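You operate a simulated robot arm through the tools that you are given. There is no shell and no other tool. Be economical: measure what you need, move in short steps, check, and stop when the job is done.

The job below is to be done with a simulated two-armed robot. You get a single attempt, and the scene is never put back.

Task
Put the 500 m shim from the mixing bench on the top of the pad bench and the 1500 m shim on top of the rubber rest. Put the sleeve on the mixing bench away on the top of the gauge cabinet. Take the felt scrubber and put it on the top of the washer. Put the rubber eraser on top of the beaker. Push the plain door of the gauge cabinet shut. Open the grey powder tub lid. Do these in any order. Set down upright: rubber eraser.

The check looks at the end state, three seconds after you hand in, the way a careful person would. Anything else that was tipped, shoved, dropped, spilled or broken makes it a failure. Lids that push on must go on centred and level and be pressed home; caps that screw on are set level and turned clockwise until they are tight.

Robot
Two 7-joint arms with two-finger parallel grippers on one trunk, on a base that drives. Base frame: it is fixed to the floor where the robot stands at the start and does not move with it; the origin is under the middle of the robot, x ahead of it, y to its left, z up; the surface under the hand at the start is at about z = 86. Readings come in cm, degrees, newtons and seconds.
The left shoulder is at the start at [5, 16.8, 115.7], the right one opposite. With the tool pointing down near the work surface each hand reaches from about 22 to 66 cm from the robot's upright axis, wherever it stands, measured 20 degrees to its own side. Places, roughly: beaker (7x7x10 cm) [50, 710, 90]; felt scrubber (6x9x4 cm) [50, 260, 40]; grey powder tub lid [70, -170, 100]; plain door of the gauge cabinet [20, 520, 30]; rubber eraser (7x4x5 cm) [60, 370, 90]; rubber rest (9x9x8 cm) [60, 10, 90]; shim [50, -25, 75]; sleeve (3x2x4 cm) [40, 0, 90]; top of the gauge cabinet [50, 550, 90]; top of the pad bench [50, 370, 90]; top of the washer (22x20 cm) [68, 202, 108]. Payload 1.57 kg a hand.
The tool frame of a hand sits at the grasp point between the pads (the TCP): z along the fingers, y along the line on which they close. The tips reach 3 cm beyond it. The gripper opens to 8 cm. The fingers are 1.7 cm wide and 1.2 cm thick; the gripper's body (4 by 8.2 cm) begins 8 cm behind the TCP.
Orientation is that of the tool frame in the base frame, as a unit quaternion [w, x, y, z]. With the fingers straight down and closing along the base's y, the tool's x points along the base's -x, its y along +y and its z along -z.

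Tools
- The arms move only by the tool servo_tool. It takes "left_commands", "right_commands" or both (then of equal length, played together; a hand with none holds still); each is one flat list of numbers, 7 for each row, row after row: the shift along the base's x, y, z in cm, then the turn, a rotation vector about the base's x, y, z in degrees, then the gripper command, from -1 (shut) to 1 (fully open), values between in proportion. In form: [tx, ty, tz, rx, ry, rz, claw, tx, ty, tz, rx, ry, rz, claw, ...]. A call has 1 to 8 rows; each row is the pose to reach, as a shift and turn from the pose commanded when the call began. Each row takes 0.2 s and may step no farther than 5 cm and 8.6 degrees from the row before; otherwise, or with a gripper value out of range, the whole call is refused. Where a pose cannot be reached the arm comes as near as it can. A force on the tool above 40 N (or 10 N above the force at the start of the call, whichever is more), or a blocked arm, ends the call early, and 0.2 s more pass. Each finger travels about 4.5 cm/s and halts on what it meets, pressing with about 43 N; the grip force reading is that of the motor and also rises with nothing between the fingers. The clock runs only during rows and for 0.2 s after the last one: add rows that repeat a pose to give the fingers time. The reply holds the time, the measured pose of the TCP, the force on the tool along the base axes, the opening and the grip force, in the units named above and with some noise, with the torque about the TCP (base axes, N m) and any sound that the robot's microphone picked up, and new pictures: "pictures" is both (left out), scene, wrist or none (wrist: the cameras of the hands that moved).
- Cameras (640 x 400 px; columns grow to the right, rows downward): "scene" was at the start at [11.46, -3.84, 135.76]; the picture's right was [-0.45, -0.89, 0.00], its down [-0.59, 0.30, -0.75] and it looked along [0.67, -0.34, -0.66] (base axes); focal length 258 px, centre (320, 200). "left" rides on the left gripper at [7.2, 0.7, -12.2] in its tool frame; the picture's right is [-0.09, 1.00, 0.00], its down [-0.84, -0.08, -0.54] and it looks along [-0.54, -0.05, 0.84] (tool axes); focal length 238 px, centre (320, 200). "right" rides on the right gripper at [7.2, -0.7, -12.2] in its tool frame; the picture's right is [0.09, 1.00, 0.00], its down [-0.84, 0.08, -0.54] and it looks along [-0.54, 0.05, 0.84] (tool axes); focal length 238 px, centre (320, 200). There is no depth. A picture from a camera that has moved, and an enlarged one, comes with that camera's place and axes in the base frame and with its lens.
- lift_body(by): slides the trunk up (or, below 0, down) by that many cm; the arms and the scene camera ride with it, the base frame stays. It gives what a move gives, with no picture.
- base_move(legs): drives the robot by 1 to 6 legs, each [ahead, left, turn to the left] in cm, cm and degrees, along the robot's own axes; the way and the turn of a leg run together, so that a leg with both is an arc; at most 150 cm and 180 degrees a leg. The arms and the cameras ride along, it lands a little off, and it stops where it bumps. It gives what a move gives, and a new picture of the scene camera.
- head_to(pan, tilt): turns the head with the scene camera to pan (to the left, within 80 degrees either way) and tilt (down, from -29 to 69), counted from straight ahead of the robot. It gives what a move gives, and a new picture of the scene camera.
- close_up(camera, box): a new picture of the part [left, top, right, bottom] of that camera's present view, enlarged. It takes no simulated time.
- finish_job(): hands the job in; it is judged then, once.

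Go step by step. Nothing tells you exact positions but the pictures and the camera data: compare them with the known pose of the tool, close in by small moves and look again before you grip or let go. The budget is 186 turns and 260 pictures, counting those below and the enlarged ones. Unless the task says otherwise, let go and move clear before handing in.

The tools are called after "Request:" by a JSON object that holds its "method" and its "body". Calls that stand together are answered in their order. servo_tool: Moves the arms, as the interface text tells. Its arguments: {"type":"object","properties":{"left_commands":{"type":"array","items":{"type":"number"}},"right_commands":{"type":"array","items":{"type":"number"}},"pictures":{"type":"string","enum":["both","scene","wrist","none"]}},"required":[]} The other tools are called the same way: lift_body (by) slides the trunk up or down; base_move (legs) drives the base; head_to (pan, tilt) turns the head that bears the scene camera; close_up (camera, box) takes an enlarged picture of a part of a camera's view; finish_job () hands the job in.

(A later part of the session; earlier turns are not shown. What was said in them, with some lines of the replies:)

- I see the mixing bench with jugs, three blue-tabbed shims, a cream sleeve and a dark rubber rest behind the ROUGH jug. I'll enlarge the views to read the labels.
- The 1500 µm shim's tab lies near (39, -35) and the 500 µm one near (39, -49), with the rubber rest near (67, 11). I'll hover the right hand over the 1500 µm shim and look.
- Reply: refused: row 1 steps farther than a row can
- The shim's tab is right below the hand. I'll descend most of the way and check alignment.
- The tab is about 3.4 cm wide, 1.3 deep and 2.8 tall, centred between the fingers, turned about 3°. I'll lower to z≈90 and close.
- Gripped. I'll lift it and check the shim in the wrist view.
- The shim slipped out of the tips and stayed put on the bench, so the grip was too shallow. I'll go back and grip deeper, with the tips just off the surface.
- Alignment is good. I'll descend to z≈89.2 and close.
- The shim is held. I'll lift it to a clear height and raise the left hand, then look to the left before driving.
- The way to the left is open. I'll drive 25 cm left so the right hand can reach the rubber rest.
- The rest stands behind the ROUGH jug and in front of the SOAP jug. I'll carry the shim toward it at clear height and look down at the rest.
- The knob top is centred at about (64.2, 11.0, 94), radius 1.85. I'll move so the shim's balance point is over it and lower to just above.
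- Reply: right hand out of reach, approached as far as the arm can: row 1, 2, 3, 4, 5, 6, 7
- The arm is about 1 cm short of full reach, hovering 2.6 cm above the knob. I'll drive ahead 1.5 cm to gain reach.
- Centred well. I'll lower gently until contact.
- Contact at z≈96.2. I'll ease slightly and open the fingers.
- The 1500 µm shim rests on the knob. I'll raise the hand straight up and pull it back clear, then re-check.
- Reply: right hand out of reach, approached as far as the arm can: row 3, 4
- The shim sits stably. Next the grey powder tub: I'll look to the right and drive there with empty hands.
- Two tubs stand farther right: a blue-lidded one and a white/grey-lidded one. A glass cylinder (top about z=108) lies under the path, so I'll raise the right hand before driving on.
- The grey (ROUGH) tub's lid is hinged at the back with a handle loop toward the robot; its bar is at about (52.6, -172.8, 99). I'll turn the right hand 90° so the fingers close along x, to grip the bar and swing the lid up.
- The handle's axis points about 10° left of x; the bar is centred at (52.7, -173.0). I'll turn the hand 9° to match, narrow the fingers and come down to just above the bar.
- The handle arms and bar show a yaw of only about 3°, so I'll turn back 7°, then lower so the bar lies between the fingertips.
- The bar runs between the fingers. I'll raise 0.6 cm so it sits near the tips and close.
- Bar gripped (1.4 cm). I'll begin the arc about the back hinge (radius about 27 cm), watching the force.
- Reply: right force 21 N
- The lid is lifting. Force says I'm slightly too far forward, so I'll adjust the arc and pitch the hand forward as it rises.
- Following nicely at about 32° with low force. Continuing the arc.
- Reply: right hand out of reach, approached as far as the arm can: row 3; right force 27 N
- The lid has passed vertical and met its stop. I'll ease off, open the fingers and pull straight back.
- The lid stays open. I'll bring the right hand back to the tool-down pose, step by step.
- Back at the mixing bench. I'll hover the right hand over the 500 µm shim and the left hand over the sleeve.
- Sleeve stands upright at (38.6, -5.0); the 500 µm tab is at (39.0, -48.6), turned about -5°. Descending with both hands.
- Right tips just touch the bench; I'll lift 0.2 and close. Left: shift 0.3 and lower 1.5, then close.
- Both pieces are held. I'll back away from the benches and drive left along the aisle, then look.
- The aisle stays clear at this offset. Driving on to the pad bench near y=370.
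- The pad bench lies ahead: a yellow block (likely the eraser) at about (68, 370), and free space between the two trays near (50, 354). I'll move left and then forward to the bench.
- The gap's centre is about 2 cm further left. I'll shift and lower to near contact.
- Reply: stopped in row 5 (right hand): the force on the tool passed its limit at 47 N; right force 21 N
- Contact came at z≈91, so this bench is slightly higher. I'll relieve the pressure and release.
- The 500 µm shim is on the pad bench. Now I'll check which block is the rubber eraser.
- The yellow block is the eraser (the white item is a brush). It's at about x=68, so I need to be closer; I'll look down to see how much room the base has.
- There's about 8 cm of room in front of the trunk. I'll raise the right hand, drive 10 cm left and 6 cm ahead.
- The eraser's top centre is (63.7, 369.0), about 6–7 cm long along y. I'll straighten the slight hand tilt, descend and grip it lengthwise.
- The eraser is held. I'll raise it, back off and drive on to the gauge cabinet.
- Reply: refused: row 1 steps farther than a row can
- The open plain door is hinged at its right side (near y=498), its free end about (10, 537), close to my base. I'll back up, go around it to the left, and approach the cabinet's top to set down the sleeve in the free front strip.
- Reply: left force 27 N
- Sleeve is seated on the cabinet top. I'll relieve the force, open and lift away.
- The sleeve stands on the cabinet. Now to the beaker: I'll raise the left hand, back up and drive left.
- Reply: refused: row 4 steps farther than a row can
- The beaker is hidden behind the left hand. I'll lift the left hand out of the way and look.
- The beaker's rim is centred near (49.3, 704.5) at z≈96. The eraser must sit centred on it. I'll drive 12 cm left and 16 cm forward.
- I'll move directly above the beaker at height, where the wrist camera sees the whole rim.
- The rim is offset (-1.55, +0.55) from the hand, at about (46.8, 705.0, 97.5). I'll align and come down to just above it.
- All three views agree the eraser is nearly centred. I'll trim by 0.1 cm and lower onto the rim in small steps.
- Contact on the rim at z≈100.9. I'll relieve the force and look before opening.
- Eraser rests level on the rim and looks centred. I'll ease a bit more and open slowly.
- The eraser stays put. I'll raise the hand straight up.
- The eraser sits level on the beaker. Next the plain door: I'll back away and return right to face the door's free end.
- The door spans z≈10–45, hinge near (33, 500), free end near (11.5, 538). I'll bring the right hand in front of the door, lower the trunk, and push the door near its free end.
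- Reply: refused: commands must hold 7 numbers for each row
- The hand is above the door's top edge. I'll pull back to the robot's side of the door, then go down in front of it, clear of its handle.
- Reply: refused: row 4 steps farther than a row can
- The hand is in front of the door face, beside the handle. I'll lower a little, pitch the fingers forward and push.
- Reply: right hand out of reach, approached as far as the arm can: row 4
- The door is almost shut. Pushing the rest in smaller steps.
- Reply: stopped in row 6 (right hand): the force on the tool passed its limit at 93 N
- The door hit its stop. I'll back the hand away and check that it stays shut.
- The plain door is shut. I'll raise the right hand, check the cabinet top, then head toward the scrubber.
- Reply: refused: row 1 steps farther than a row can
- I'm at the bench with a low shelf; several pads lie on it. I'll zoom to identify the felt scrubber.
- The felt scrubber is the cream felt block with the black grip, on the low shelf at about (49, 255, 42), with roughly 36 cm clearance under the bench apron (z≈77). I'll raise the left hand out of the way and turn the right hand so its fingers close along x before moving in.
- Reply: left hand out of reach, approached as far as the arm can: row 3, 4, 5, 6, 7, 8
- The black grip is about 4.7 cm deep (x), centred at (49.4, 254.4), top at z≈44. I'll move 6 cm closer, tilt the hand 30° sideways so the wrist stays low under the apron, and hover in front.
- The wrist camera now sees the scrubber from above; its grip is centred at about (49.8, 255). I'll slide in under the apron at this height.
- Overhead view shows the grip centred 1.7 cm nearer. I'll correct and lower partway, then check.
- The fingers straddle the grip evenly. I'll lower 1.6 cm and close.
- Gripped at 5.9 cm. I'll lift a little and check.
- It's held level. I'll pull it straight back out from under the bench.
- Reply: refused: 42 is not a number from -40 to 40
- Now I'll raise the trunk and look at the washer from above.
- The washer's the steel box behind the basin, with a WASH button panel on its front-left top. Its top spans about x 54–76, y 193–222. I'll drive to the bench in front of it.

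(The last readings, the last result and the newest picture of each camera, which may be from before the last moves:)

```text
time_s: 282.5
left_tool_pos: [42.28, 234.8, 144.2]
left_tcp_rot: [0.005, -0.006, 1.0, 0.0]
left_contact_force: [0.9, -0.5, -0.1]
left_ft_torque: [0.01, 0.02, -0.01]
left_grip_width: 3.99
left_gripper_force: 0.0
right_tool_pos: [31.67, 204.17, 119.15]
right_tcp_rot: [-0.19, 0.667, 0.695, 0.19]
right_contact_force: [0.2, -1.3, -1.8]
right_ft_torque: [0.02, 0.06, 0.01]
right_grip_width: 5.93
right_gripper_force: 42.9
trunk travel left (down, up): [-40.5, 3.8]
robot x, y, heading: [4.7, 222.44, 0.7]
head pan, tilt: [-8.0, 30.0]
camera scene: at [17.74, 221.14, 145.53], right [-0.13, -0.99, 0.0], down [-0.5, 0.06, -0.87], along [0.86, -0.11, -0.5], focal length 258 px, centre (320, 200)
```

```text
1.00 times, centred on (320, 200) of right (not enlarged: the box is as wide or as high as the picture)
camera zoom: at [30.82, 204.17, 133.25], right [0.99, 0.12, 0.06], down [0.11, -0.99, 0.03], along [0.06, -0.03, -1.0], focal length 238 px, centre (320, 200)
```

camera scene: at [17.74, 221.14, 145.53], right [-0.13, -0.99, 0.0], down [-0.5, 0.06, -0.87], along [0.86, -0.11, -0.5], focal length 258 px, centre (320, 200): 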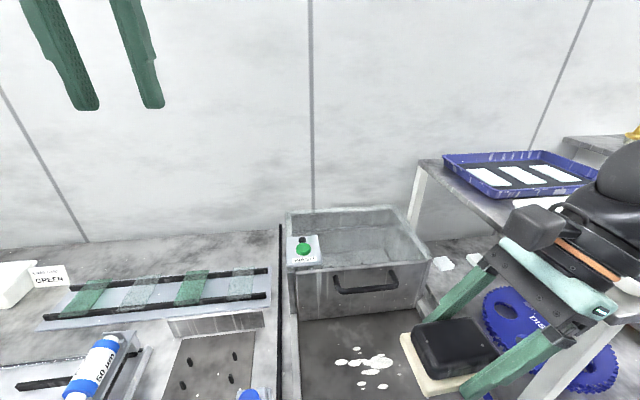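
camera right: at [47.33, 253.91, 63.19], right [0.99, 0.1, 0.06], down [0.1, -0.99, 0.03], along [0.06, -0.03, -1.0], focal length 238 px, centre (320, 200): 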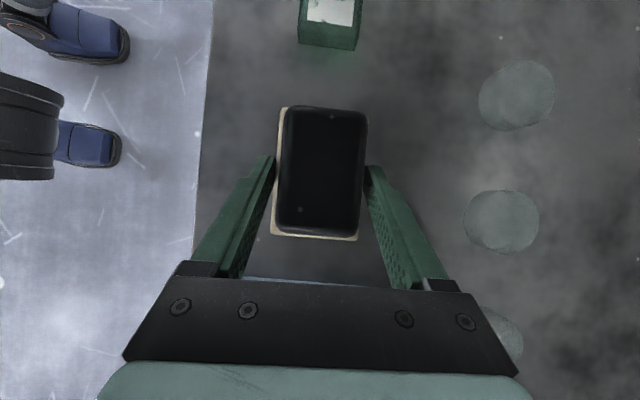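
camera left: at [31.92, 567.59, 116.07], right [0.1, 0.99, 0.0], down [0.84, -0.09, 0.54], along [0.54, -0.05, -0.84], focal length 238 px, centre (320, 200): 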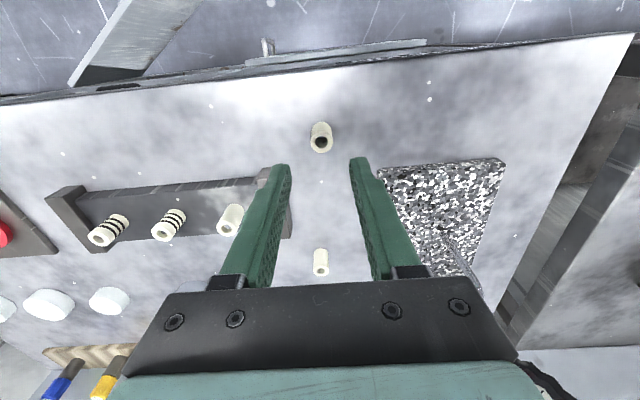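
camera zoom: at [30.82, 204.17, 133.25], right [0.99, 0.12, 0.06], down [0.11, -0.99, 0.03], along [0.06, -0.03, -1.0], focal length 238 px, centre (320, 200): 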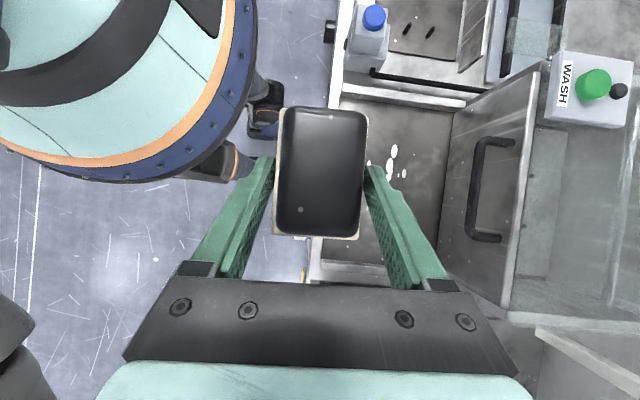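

Request:
{"method": "close_up", "body": {"camera": "scene", "box": [270, 190, 450, 330]}}

Request:
{"method": "close_up", "body": {"camera": "right", "box": [480, 30, 640, 330]}}

```text
2.86 times, centred on (360, 260) of scene
camera zoom: at [17.74, 221.14, 145.53], right [-0.13, -0.99, 0.0], down [-0.5, 0.06, -0.87], along [0.86, -0.11, -0.5], focal length 737 px, centre (206, 29)
```

zoom: 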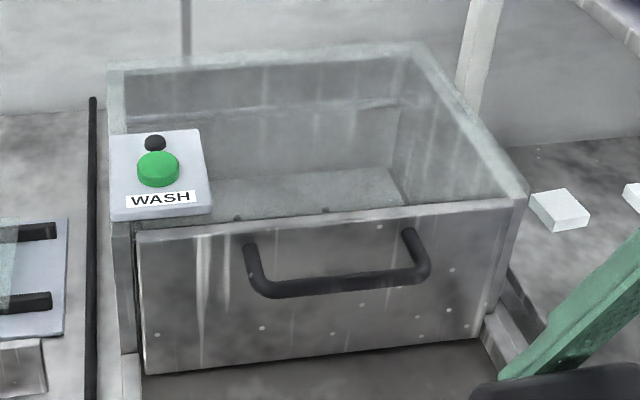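

```text
1.33 times, centred on (560, 180) of right
camera zoom: at [30.82, 204.17, 133.25], right [0.99, 0.12, 0.06], down [0.11, -0.99, 0.03], along [0.06, -0.03, -1.0], focal length 318 px, centre (0, 227)
```

zoom: 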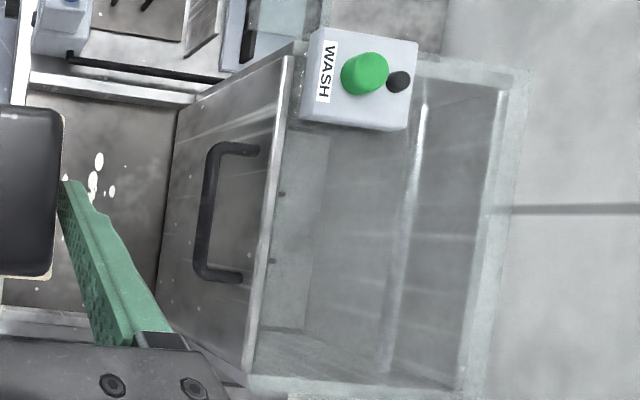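

The washer has a clear top pane; the free area right of the button panel is about x 55–76, y 194–214. I'll carry the scrubber over it at about (63.5, 204).

Request:
{"method": "servo_tool", "body": {"right_commands": [4, 0, 2, 0, 0, 0, -1, 8, 0, 4, 0, 0, 0, -1, 12, 0, 4, 0, 0, 0, -1, 16, 0, 4, 0, 0, 0, -1, 20, -0.3, 4, 0, 0, 0, -1, 24, -0.6, 4, 0, 0, 0, -1, 28, -1, 4, 0, 0, 0, -1, 31.8, -1.2, 4, 0, 0, 0, -1], "pictures": "both"}}

```text
time_s: 284.3
left_tool_pos: [42.35, 234.98, 144.28]
left_tcp_rot: [0.005, -0.006, 1.0, -0.002]
left_contact_force: [0.6, 0.8, 0.1]
left_ft_torque: [-0.07, 0.02, -0.03]
left_grip_width: 4.0
left_gripper_force: 0.0
right_tool_pos: [63.33, 203.38, 123.11]
right_tcp_rot: [-0.188, 0.667, 0.696, 0.189]
right_contact_force: [-0.7, 0.2, -0.8]
right_ft_torque: [-0.02, 0.0, -0.01]
right_grip_width: 5.92
right_gripper_force: 43.0
trunk travel left (down, up): [-40.5, 3.8]
robot x, y, heading: [4.56, 222.43, 0.9]
head pan, tilt: [-8.0, 30.0]
camera scene: at [17.73, 221.27, 145.53], right [-0.13, -0.99, 0.0], down [-0.5, 0.06, -0.87], along [0.86, -0.11, -0.5], focal length 258 px, centre (320, 200)
camera right: at [62.52, 203.22, 137.12], right [0.99, 0.12, 0.06], down [0.12, -0.99, 0.04], along [0.06, -0.03, -1.0], focal length 238 px, centre (320, 200)
```

scene: 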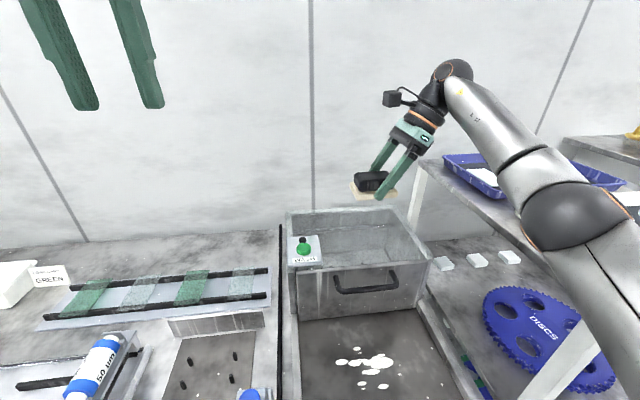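
right: 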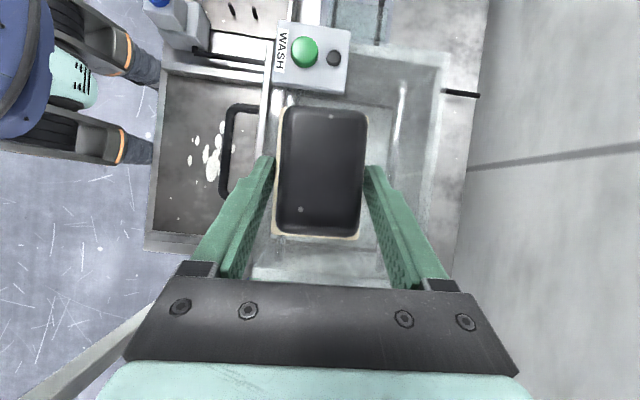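

Clear over the pane. I'll lower to just above and then feel for contact.

Request:
{"method": "servo_tool", "body": {"right_commands": [0, 0, -3, 0, 0, 0, -1, 0, 0, -5.5, 0, 0, 0, -1, 0, 0, -7.5, 0, 0, 0, -1, 0, 0, -7.5, 0, 0, 0, -1], "pictures": "scene"}}

Request:
{"method": "close_up", "body": {"camera": "scene", "box": [280, 170, 460, 310]}}

```text
time_s: 285.3
left_tool_pos: [42.21, 234.75, 144.24]
left_tcp_rot: [0.004, -0.007, 1.0, 0.0]
left_contact_force: [-0.2, -0.7, -0.1]
left_ft_torque: [0.01, -0.01, 0.0]
left_grip_width: 3.99
left_gripper_force: 0.1
right_tool_pos: [63.33, 203.14, 115.27]
right_tcp_rot: [-0.189, 0.668, 0.695, 0.19]
right_contact_force: [-0.3, 0.3, -1.3]
right_ft_torque: [-0.01, 0.05, 0.02]
right_grip_width: 5.92
right_gripper_force: 42.9
trunk travel left (down, up): [-40.5, 3.8]
robot x, y, heading: [5.03, 222.45, 0.6]
head pan, tilt: [-8.0, 30.0]
camera scene: at [17.67, 221.16, 145.54], right [-0.13, -0.99, 0.0], down [-0.5, 0.06, -0.87], along [0.86, -0.11, -0.5], focal length 258 px, centre (320, 200)
```

scene: 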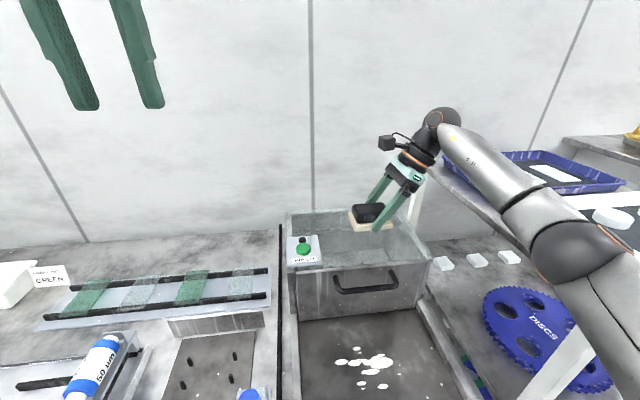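

```text
2.86 times, centred on (370, 240) of scene
camera zoom: at [17.67, 221.16, 145.54], right [-0.13, -0.99, 0.0], down [-0.5, 0.06, -0.87], along [0.86, -0.11, -0.5], focal length 737 px, centre (177, 86)
```

zoom: 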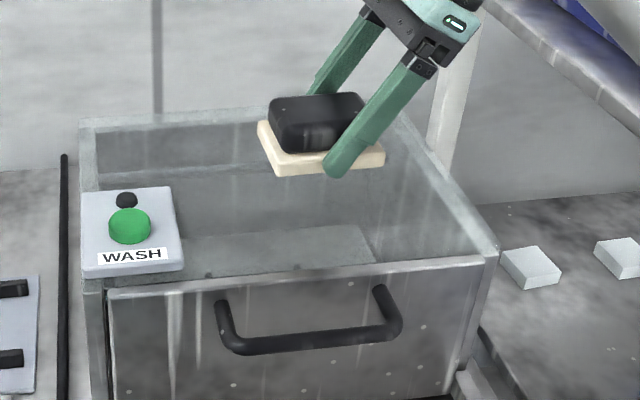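

Request:
{"method": "servo_tool", "body": {"right_commands": [0, 0, -0.6, 0, 0, 0, -1, 0, 0, -1.1, 0, 0, 0, -1, 0, 0, -1.5, 0, 0, 0, -1, 0, 0, -1.9, 0, 0, 0, -1, 0, 0, -2.2, 0, 0, 0, -1, 0, 0, -2.2, 0, 0, 0, -1], "pictures": "none"}}

Request:
{"method": "close_up", "body": {"camera": "scene", "box": [280, 170, 460, 310]}}

```text
time_s: 286.7
left_tool_pos: [42.17, 234.74, 144.17]
left_tcp_rot: [0.004, -0.006, 1.0, -0.001]
left_contact_force: [-0.2, -0.2, 0.5]
left_ft_torque: [-0.01, -0.01, -0.02]
left_grip_width: 3.99
left_gripper_force: 0.0
right_tool_pos: [63.25, 203.14, 113.3]
right_tcp_rot: [-0.189, 0.668, 0.694, 0.19]
right_contact_force: [0.2, 0.0, -1.4]
right_ft_torque: [0.01, -0.01, 0.03]
right_grip_width: 5.92
right_gripper_force: 43.5
trunk travel left (down, up): [-40.5, 3.8]
robot x, y, heading: [4.76, 222.34, 0.5]
head pan, tilt: [-8.0, 30.0]
```

```text
2.86 times, centred on (370, 240) of scene
camera zoom: at [17.69, 221.15, 145.54], right [-0.13, -0.99, 0.0], down [-0.5, 0.06, -0.87], along [0.86, -0.11, -0.5], focal length 737 px, centre (177, 86)
```

zoom: 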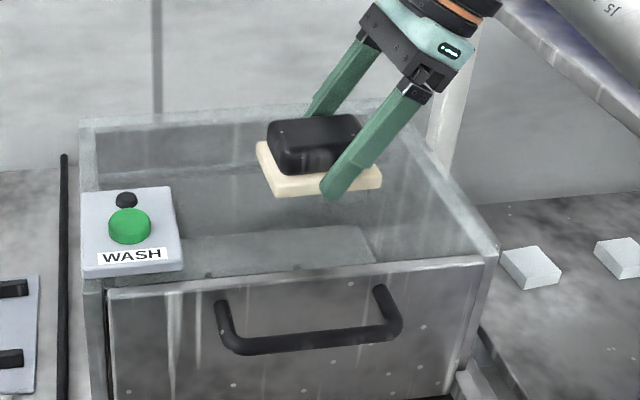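

Request:
{"method": "servo_tool", "body": {"right_commands": [0, 0, -0.4, 0, 0, 0, -1, 0, 0, -0.8, 0, 0, 0, -1, 0, 0, -1.2, 0, 0, 0, -1, 0, 0, -1.2, 0, 0, 0, -1], "pictures": "none"}}

Request:
{"method": "close_up", "body": {"camera": "scene", "box": [320, 190, 420, 270]}}

```text
time_s: 287.7
left_tool_pos: [42.25, 234.77, 144.31]
left_tcp_rot: [0.004, -0.006, 1.0, -0.001]
left_contact_force: [0.2, -0.1, -0.7]
left_ft_torque: [0.0, 0.0, -0.03]
left_grip_width: 4.02
left_gripper_force: 0.0
right_tool_pos: [63.42, 203.15, 112.18]
right_tcp_rot: [-0.19, 0.668, 0.694, 0.19]
right_contact_force: [-0.2, 0.3, -1.9]
right_ft_torque: [0.0, 0.0, 0.02]
right_grip_width: 5.89
right_gripper_force: 43.0
trunk travel left (down, up): [-40.5, 3.8]
robot x, y, heading: [4.58, 222.18, 0.4]
head pan, tilt: [-8.0, 30.0]
```

```text
5.00 times, centred on (370, 230) of scene
camera zoom: at [17.68, 221.15, 145.54], right [-0.13, -0.99, 0.0], down [-0.5, 0.06, -0.87], along [0.86, -0.11, -0.5], focal length 1290 px, centre (70, 50)
```

zoom: 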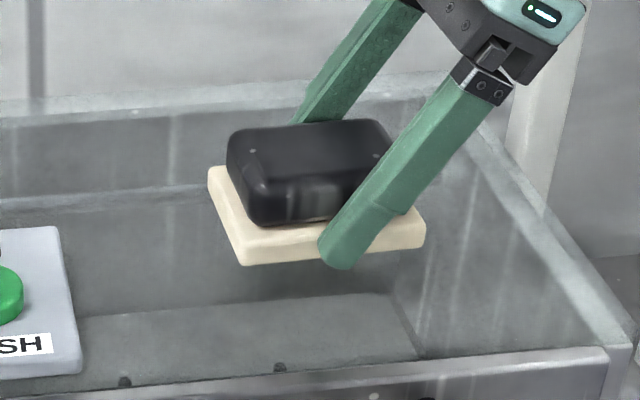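

Request:
{"method": "servo_tool", "body": {"right_commands": [0, 0, -0.4, 0, 0, 0, -1, 0, 0, -0.8, 0, 0, 0, -1, 0, 0, -1.2, 0, 0, 0, -1, 0, 0, -1.2, 0, 0, 0, -1], "pictures": "wrist"}}

Request:
{"method": "close_up", "body": {"camera": "scene", "box": [320, 190, 420, 270]}}

```text
time_s: 288.7
left_tool_pos: [42.23, 234.73, 144.33]
left_tcp_rot: [0.004, -0.006, 1.0, -0.001]
left_contact_force: [0.0, 0.3, 0.2]
left_ft_torque: [-0.04, 0.01, 0.02]
left_grip_width: 3.97
left_gripper_force: 0.1
right_tool_pos: [63.39, 203.14, 110.82]
right_tcp_rot: [-0.189, 0.668, 0.695, 0.189]
right_contact_force: [0.8, -1.1, -1.6]
right_ft_torque: [-0.03, 0.0, 0.0]
right_grip_width: 5.9
right_gripper_force: 43.2
trunk travel left (down, up): [-40.5, 3.8]
robot x, y, heading: [4.79, 222.31, 0.7]
head pan, tilt: [-8.0, 30.0]
camera right: at [62.59, 202.95, 125.04], right [0.99, 0.12, 0.06], down [0.11, -0.99, 0.03], along [0.06, -0.03, -1.0], focal length 238 px, centre (320, 200)
```

right: 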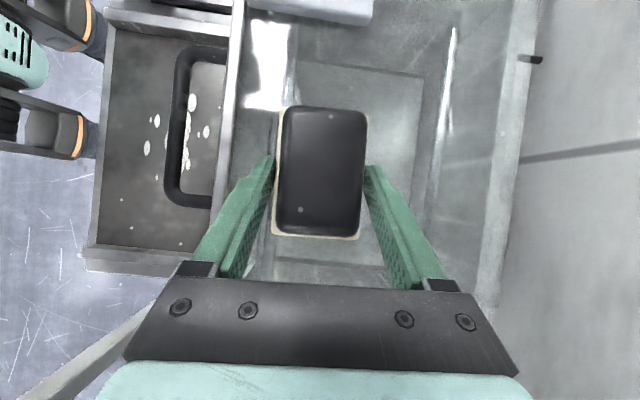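

```text
5.00 times, centred on (370, 230) of scene
camera zoom: at [17.69, 221.15, 145.54], right [-0.13, -0.99, 0.0], down [-0.5, 0.06, -0.87], along [0.86, -0.11, -0.5], focal length 1290 px, centre (70, 50)
```

zoom: 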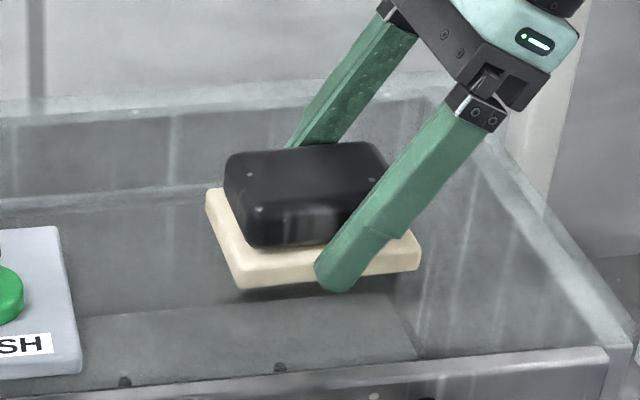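

A contact shadow is closing in beneath the scrubber. Continuing in small steps.

Request:
{"method": "servo_tool", "body": {"right_commands": [0, 0, -0.3, 0, 0, 0, -1, 0, 0, -0.6, 0, 0, 0, -1, 0, 0, -0.6, 0, 0, 0, -1], "pictures": "none"}}

Request:
{"method": "close_up", "body": {"camera": "scene", "box": [320, 190, 420, 270]}}

```text
time_s: 289.5
left_tool_pos: [42.28, 234.79, 144.32]
left_tcp_rot: [0.005, -0.006, 1.0, -0.001]
left_contact_force: [-0.7, -0.1, -0.3]
left_ft_torque: [0.05, -0.01, 0.03]
left_grip_width: 4.0
left_gripper_force: 0.1
right_tool_pos: [63.49, 203.19, 110.49]
right_tcp_rot: [-0.189, 0.667, 0.695, 0.19]
right_contact_force: [-0.3, -0.5, -0.9]
right_ft_torque: [-0.03, -0.03, 0.01]
right_grip_width: 5.93
right_gripper_force: 43.1
trunk travel left (down, up): [-40.5, 3.8]
robot x, y, heading: [4.5, 222.32, 0.9]
head pan, tilt: [-8.0, 30.0]
```

```text
5.00 times, centred on (370, 230) of scene
camera zoom: at [17.69, 221.15, 145.53], right [-0.13, -0.99, 0.0], down [-0.5, 0.06, -0.87], along [0.86, -0.11, -0.5], focal length 1290 px, centre (70, 50)
```

zoom: 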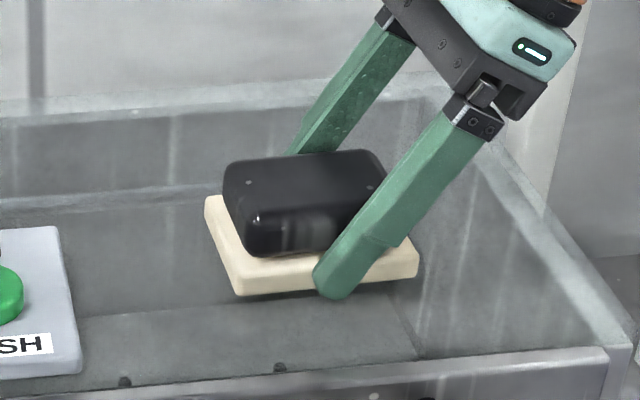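

Request:
{"method": "servo_tool", "body": {"right_commands": [0, 0, -0.2, 0, 0, 0, -1, 0, 0, -0.4, 0, 0, 0, -1, 0, 0, -0.6, 0, 0, 0, -1, 0, 0, -0.6, 0, 0, 0, -1], "pictures": "none"}}

Request:
{"method": "close_up", "body": {"camera": "scene", "box": [320, 190, 420, 270]}}

```text
time_s: 290.5
left_tool_pos: [42.23, 234.76, 144.26]
left_tcp_rot: [0.004, -0.006, 1.0, -0.001]
left_contact_force: [0.1, -0.4, -0.3]
left_ft_torque: [0.01, 0.02, 0.0]
left_grip_width: 3.99
left_gripper_force: 0.0
right_tool_pos: [63.43, 203.07, 110.0]
right_tcp_rot: [-0.188, 0.667, 0.695, 0.191]
right_contact_force: [5.2, -2.5, 9.7]
right_ft_torque: [-0.47, 0.22, 0.23]
right_grip_width: 5.91
right_gripper_force: 43.2
trunk travel left (down, up): [-40.5, 3.8]
robot x, y, heading: [4.79, 222.16, 0.7]
head pan, tilt: [-8.0, 30.0]
```

```text
5.00 times, centred on (370, 230) of scene
camera zoom: at [17.64, 221.14, 145.56], right [-0.13, -0.99, 0.0], down [-0.5, 0.06, -0.87], along [0.86, -0.11, -0.5], focal length 1290 px, centre (70, 50)
```

zoom: 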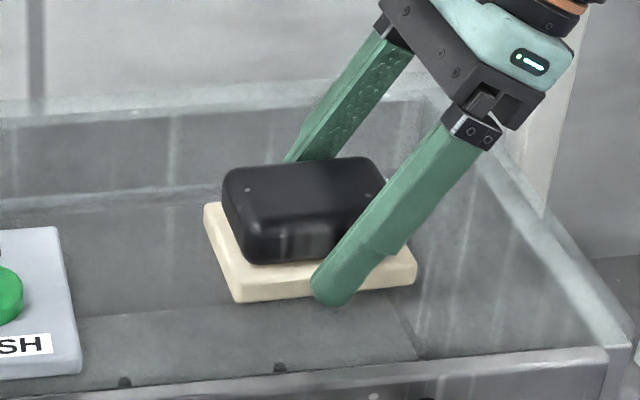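

Contact with the washer's top at last (about 10 N). I'll ease and open the fingers.

Request:
{"method": "servo_tool", "body": {"right_commands": [0, 0, 0.2, 0, 0, 0, -1, 0, 0, 0.2, 0, 0, 0, -0.2, 0, 0, 0.2, 0, 0, 0, 0.6, 0, 0, 0.2, 0, 0, 0, 1, 0, 0, 0.2, 0, 0, 0, 1, 0, 0, 0.2, 0, 0, 0, 1], "pictures": "wrist"}}

Request:
{"method": "close_up", "body": {"camera": "scene", "box": [320, 190, 420, 270]}}

```text
time_s: 291.9
left_tool_pos: [42.14, 234.69, 144.2]
left_tcp_rot: [0.004, -0.007, 1.0, 0.0]
left_contact_force: [-0.9, -0.2, -0.2]
left_ft_torque: [0.01, -0.02, -0.02]
left_grip_width: 3.99
left_gripper_force: 0.1
right_tool_pos: [63.46, 203.29, 110.11]
right_tcp_rot: [-0.189, 0.668, 0.694, 0.19]
right_contact_force: [1.9, -1.0, 3.1]
right_ft_torque: [-0.05, 0.06, 0.03]
right_grip_width: 7.8
right_gripper_force: 0.1
trunk travel left (down, up): [-40.5, 3.8]
robot x, y, heading: [5.03, 222.3, 0.7]
head pan, tilt: [-8.0, 30.0]
camera right: at [62.59, 202.99, 124.15], right [0.99, 0.12, 0.06], down [0.11, -0.99, 0.03], along [0.06, -0.03, -1.0], focal length 238 px, centre (320, 200)
```

right: 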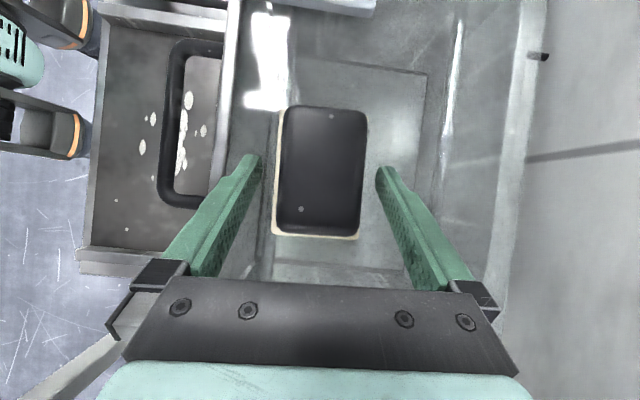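

```text
5.00 times, centred on (370, 230) of scene
camera zoom: at [17.67, 221.14, 145.54], right [-0.13, -0.99, 0.0], down [-0.5, 0.06, -0.87], along [0.86, -0.11, -0.5], focal length 1290 px, centre (70, 50)
```

zoom: 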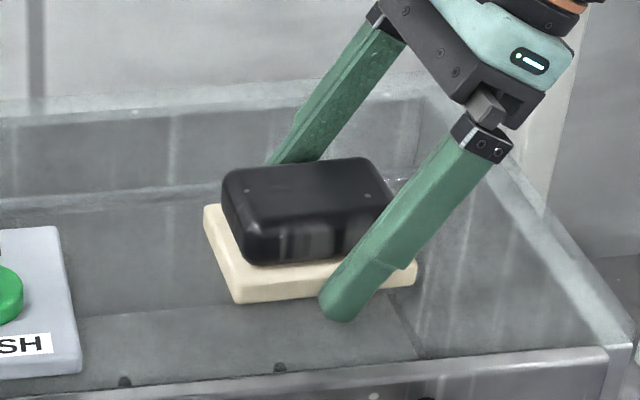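

The scrubber rests flat. I'll lift the open hand straight up and clear.

Request:
{"method": "servo_tool", "body": {"right_commands": [0, 0, 0.6, 0, 0, 0, 1, 0, 0, 2, 0, 0, 0, 1, 0, 0, 5, 0, 0, 0, 1, 0, 0, 9, 0, 0, 0, 1, 0, 0, 12, 0, 0, 0, 1], "pictures": "both"}}

Request:
{"method": "close_up", "body": {"camera": "scene", "box": [280, 180, 440, 290]}}

```text
time_s: 293.1
left_tool_pos: [42.21, 234.78, 144.2]
left_tcp_rot: [0.004, -0.006, 1.0, -0.001]
left_contact_force: [-0.5, -0.1, -0.2]
left_ft_torque: [0.02, -0.02, -0.04]
left_grip_width: 4.01
left_gripper_force: 0.1
right_tool_pos: [63.06, 203.3, 121.98]
right_tcp_rot: [-0.19, 0.668, 0.695, 0.19]
right_contact_force: [-0.1, -0.3, -0.5]
right_ft_torque: [0.0, 0.0, 0.0]
right_grip_width: 8.03
right_gripper_force: 0.1
trunk travel left (down, up): [-40.5, 3.8]
robot x, y, heading: [4.52, 222.45, 0.7]
head pan, tilt: [-8.0, 30.0]
camera scene: at [17.64, 221.2, 145.54], right [-0.13, -0.99, 0.0], down [-0.5, 0.06, -0.87], along [0.86, -0.11, -0.5], focal length 258 px, centre (320, 200)
camera right: at [62.34, 203.07, 136.12], right [0.99, 0.12, 0.06], down [0.11, -0.99, 0.03], along [0.06, -0.03, -1.0], focal length 238 px, centre (320, 200)
```

scene: 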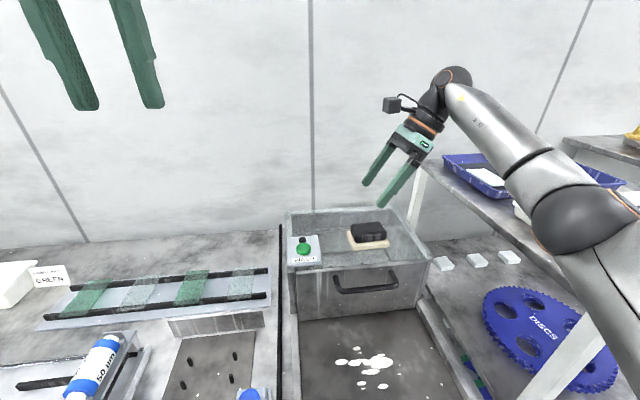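
right: 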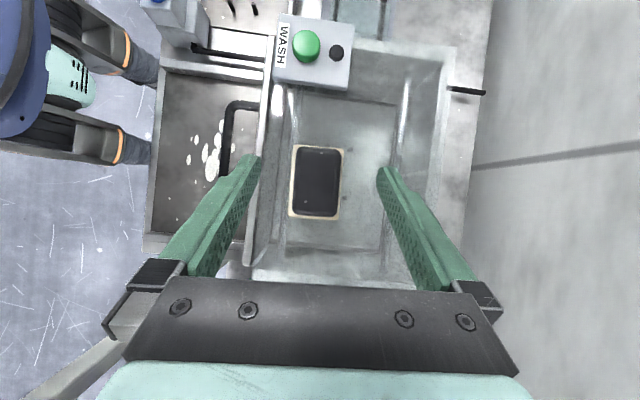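

```text
3.64 times, centred on (360, 235) of scene
camera zoom: at [17.64, 221.2, 145.54], right [-0.13, -0.99, 0.0], down [-0.5, 0.06, -0.87], along [0.86, -0.11, -0.5], focal length 938 px, centre (174, 73)
```

zoom: 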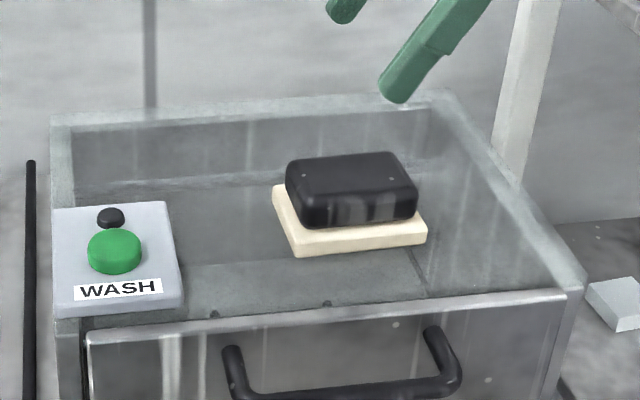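

The scrubber sits on the washer's top. I'll withdraw the hand, back off, and make one check of the cabinet's sleeve after the door push.

Request:
{"method": "servo_tool", "body": {"right_commands": [-4, 0, 2, 0, 0, 0, 0.5, -8, 0, 3, 0, 0, 0, 0.5, -12, 0, 3, 0, 0, 0, 0.5, -16, 0, 3, 0, 0, 0, 0.5, -20, 0, 3, 0, 0, 0, 0.5, -24, 0, 3, 0, 0, 0, 0.5, -28, 0, 3, 0, 0, 0, 0.5], "pictures": "scene"}}

Request:
{"method": "base_move", "body": {"legs": [[-35, 0, -0.6], [0, 145, 0], [0, 145, 0]]}}

Request:
{"method": "head_to", "body": {"pan": 20, "tilt": 35}}

```text
time_s: 294.7
left_tool_pos: [42.22, 234.72, 144.32]
left_tcp_rot: [0.004, -0.006, 1.0, 0.0]
left_contact_force: [0.1, -0.3, -0.3]
left_ft_torque: [0.0, 0.0, 0.01]
left_grip_width: 4.01
left_gripper_force: 0.0
right_tool_pos: [35.14, 203.26, 125.03]
right_tcp_rot: [-0.188, 0.668, 0.695, 0.19]
right_contact_force: [-0.2, -0.3, -0.3]
right_ft_torque: [0.02, -0.01, 0.01]
right_grip_width: 6.0
right_gripper_force: 0.1
trunk travel left (down, up): [-40.5, 3.8]
robot x, y, heading: [4.61, 222.27, 0.7]
head pan, tilt: [-8.0, 30.0]
camera scene: at [17.6, 221.13, 145.55], right [-0.13, -0.99, 0.0], down [-0.5, 0.06, -0.87], along [0.86, -0.11, -0.5], focal length 258 px, centre (320, 200)
```

scene: 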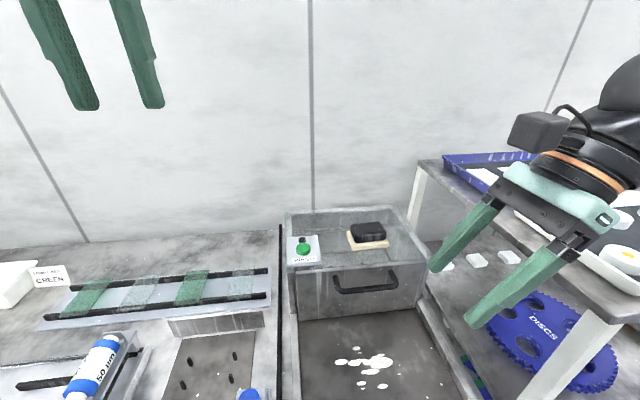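

```text
time_s: 322.1
left_tool_pos: [2.05, 528.06, 144.29]
left_tcp_rot: [0.004, -0.024, 1.0, -0.001]
left_contact_force: [0.7, -0.9, 0.6]
left_ft_torque: [0.04, -0.01, -0.05]
left_grip_width: 3.99
left_gripper_force: 0.0
right_tool_pos: [-3.71, 496.24, 125.02]
right_tcp_rot: [-0.192, 0.655, 0.706, 0.187]
right_contact_force: [0.7, 0.2, 0.2]
right_ft_torque: [-0.01, -0.03, -0.03]
right_grip_width: 6.01
right_gripper_force: 0.0
trunk travel left (down, up): [-40.5, 3.8]
robot x, y, heading: [-34.76, 514.09, 3.2]
head pan, tilt: [-8.0, 30.0]
camera scene: at [-21.95, 513.49, 145.54], right [-0.09, -1.0, 0.0], down [-0.5, 0.05, -0.87], along [0.86, -0.08, -0.5], focal length 258 px, centre (320, 200)
```

scene: 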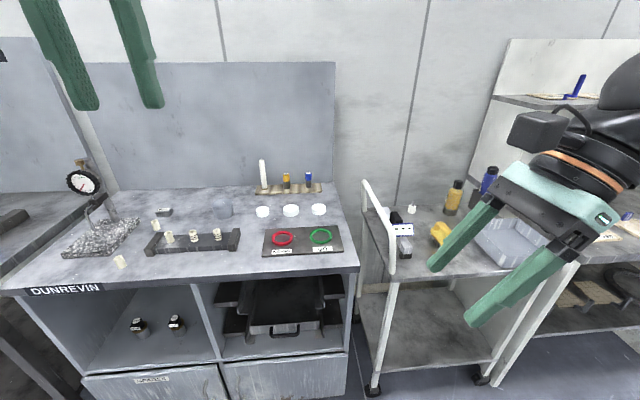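

```text
time_s: 323.0
left_tool_pos: [2.14, 528.06, 144.2]
left_tcp_rot: [0.005, -0.024, 1.0, -0.001]
left_contact_force: [-0.2, -0.4, -0.6]
left_ft_torque: [-0.02, -0.01, 0.06]
left_grip_width: 4.0
left_gripper_force: 0.0
right_tool_pos: [-3.78, 496.2, 125.05]
right_tcp_rot: [-0.191, 0.655, 0.707, 0.186]
right_contact_force: [-0.3, -0.5, -0.9]
right_ft_torque: [0.0, -0.03, 0.03]
right_grip_width: 6.02
right_gripper_force: 0.1
trunk travel left (down, up): [-40.5, 3.8]
robot x, y, heading: [-35.13, 514.27, 2.8]
head pan, tilt: [20.0, 35.0]
camera scene: at [-22.84, 517.71, 144.76], right [0.39, -0.92, 0.0], down [-0.53, -0.22, -0.82], along [0.76, 0.32, -0.57], focal length 258 px, centre (320, 200)
```

scene: 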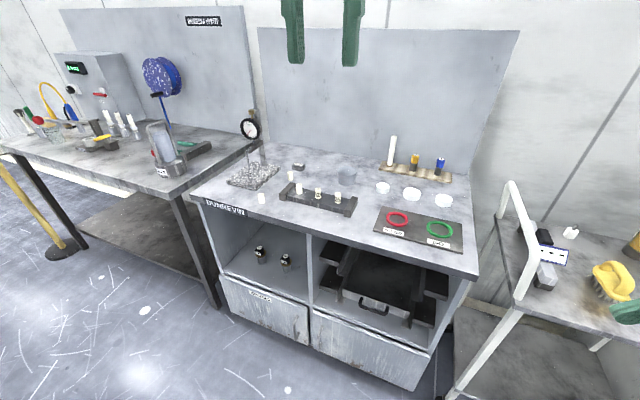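

Request:
{"method": "close_up", "body": {"camera": "scene", "box": [190, 140, 480, 390]}}

Request:
{"method": "close_up", "body": {"camera": "scene", "box": [0, 70, 160, 170]}}

```text
1.60 times, centred on (335, 265) of scene
camera zoom: at [-22.84, 517.71, 144.76], right [0.39, -0.92, 0.0], down [-0.53, -0.22, -0.82], along [0.76, 0.32, -0.57], focal length 413 px, centre (296, 96)
```

zoom: 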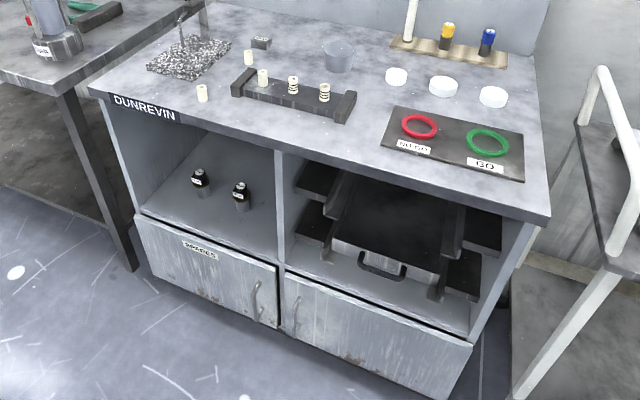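

```text
4.00 times, centred on (80, 120) of scene
camera zoom: at [-22.84, 517.71, 144.76], right [0.39, -0.92, 0.0], down [-0.53, -0.22, -0.82], along [0.76, 0.32, -0.57], focal length 1032 px, centre (1280, 520)
```

zoom: 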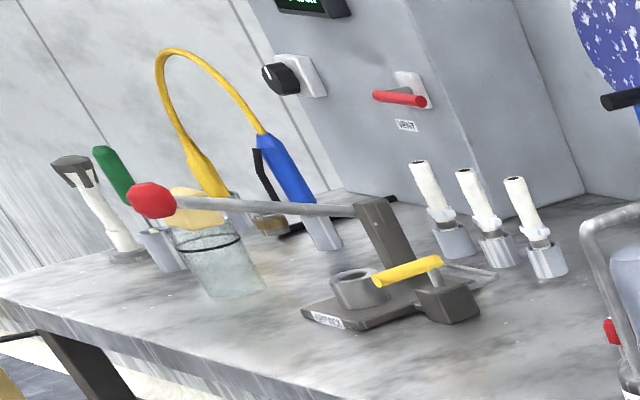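

The sleeve is standing, the plain door is shut, and the eraser is still level on the beaker. Both hands are empty and clear, so I'm handing in.

Request:
{"method": "finish_job", "body": {}}

```text
The job is handed in.
```

I finished all seven items and handed the job in; I don't have the check's result.

- **500 µm shim:** it is on the pad bench, between the two trays. I saw it lying flat after letting go but did not look again.
- **1500 µm shim:** it is balanced on the narrow top of the rubber rest. It was steady after I let go, and I did not look again.
- **Sleeve:** it is standing on the front strip of the gauge cabinet top. I saw it still upright at the end.
- **Felt scrubber:** it is flat on the washer's clear top, to the right of the WASH button panel.
- **Rubber eraser:** it is upright and level on the beaker rim. I saw it still in place at the end.
- **Plain door:** it is shut and was still shut at the end. The last push peaked at 93 N when it hit its stop; nothing on the cabinet looked disturbed afterwards.
- **Grey powder tub lid:** it is swung back past vertical against its stop. It stayed open when I let go.
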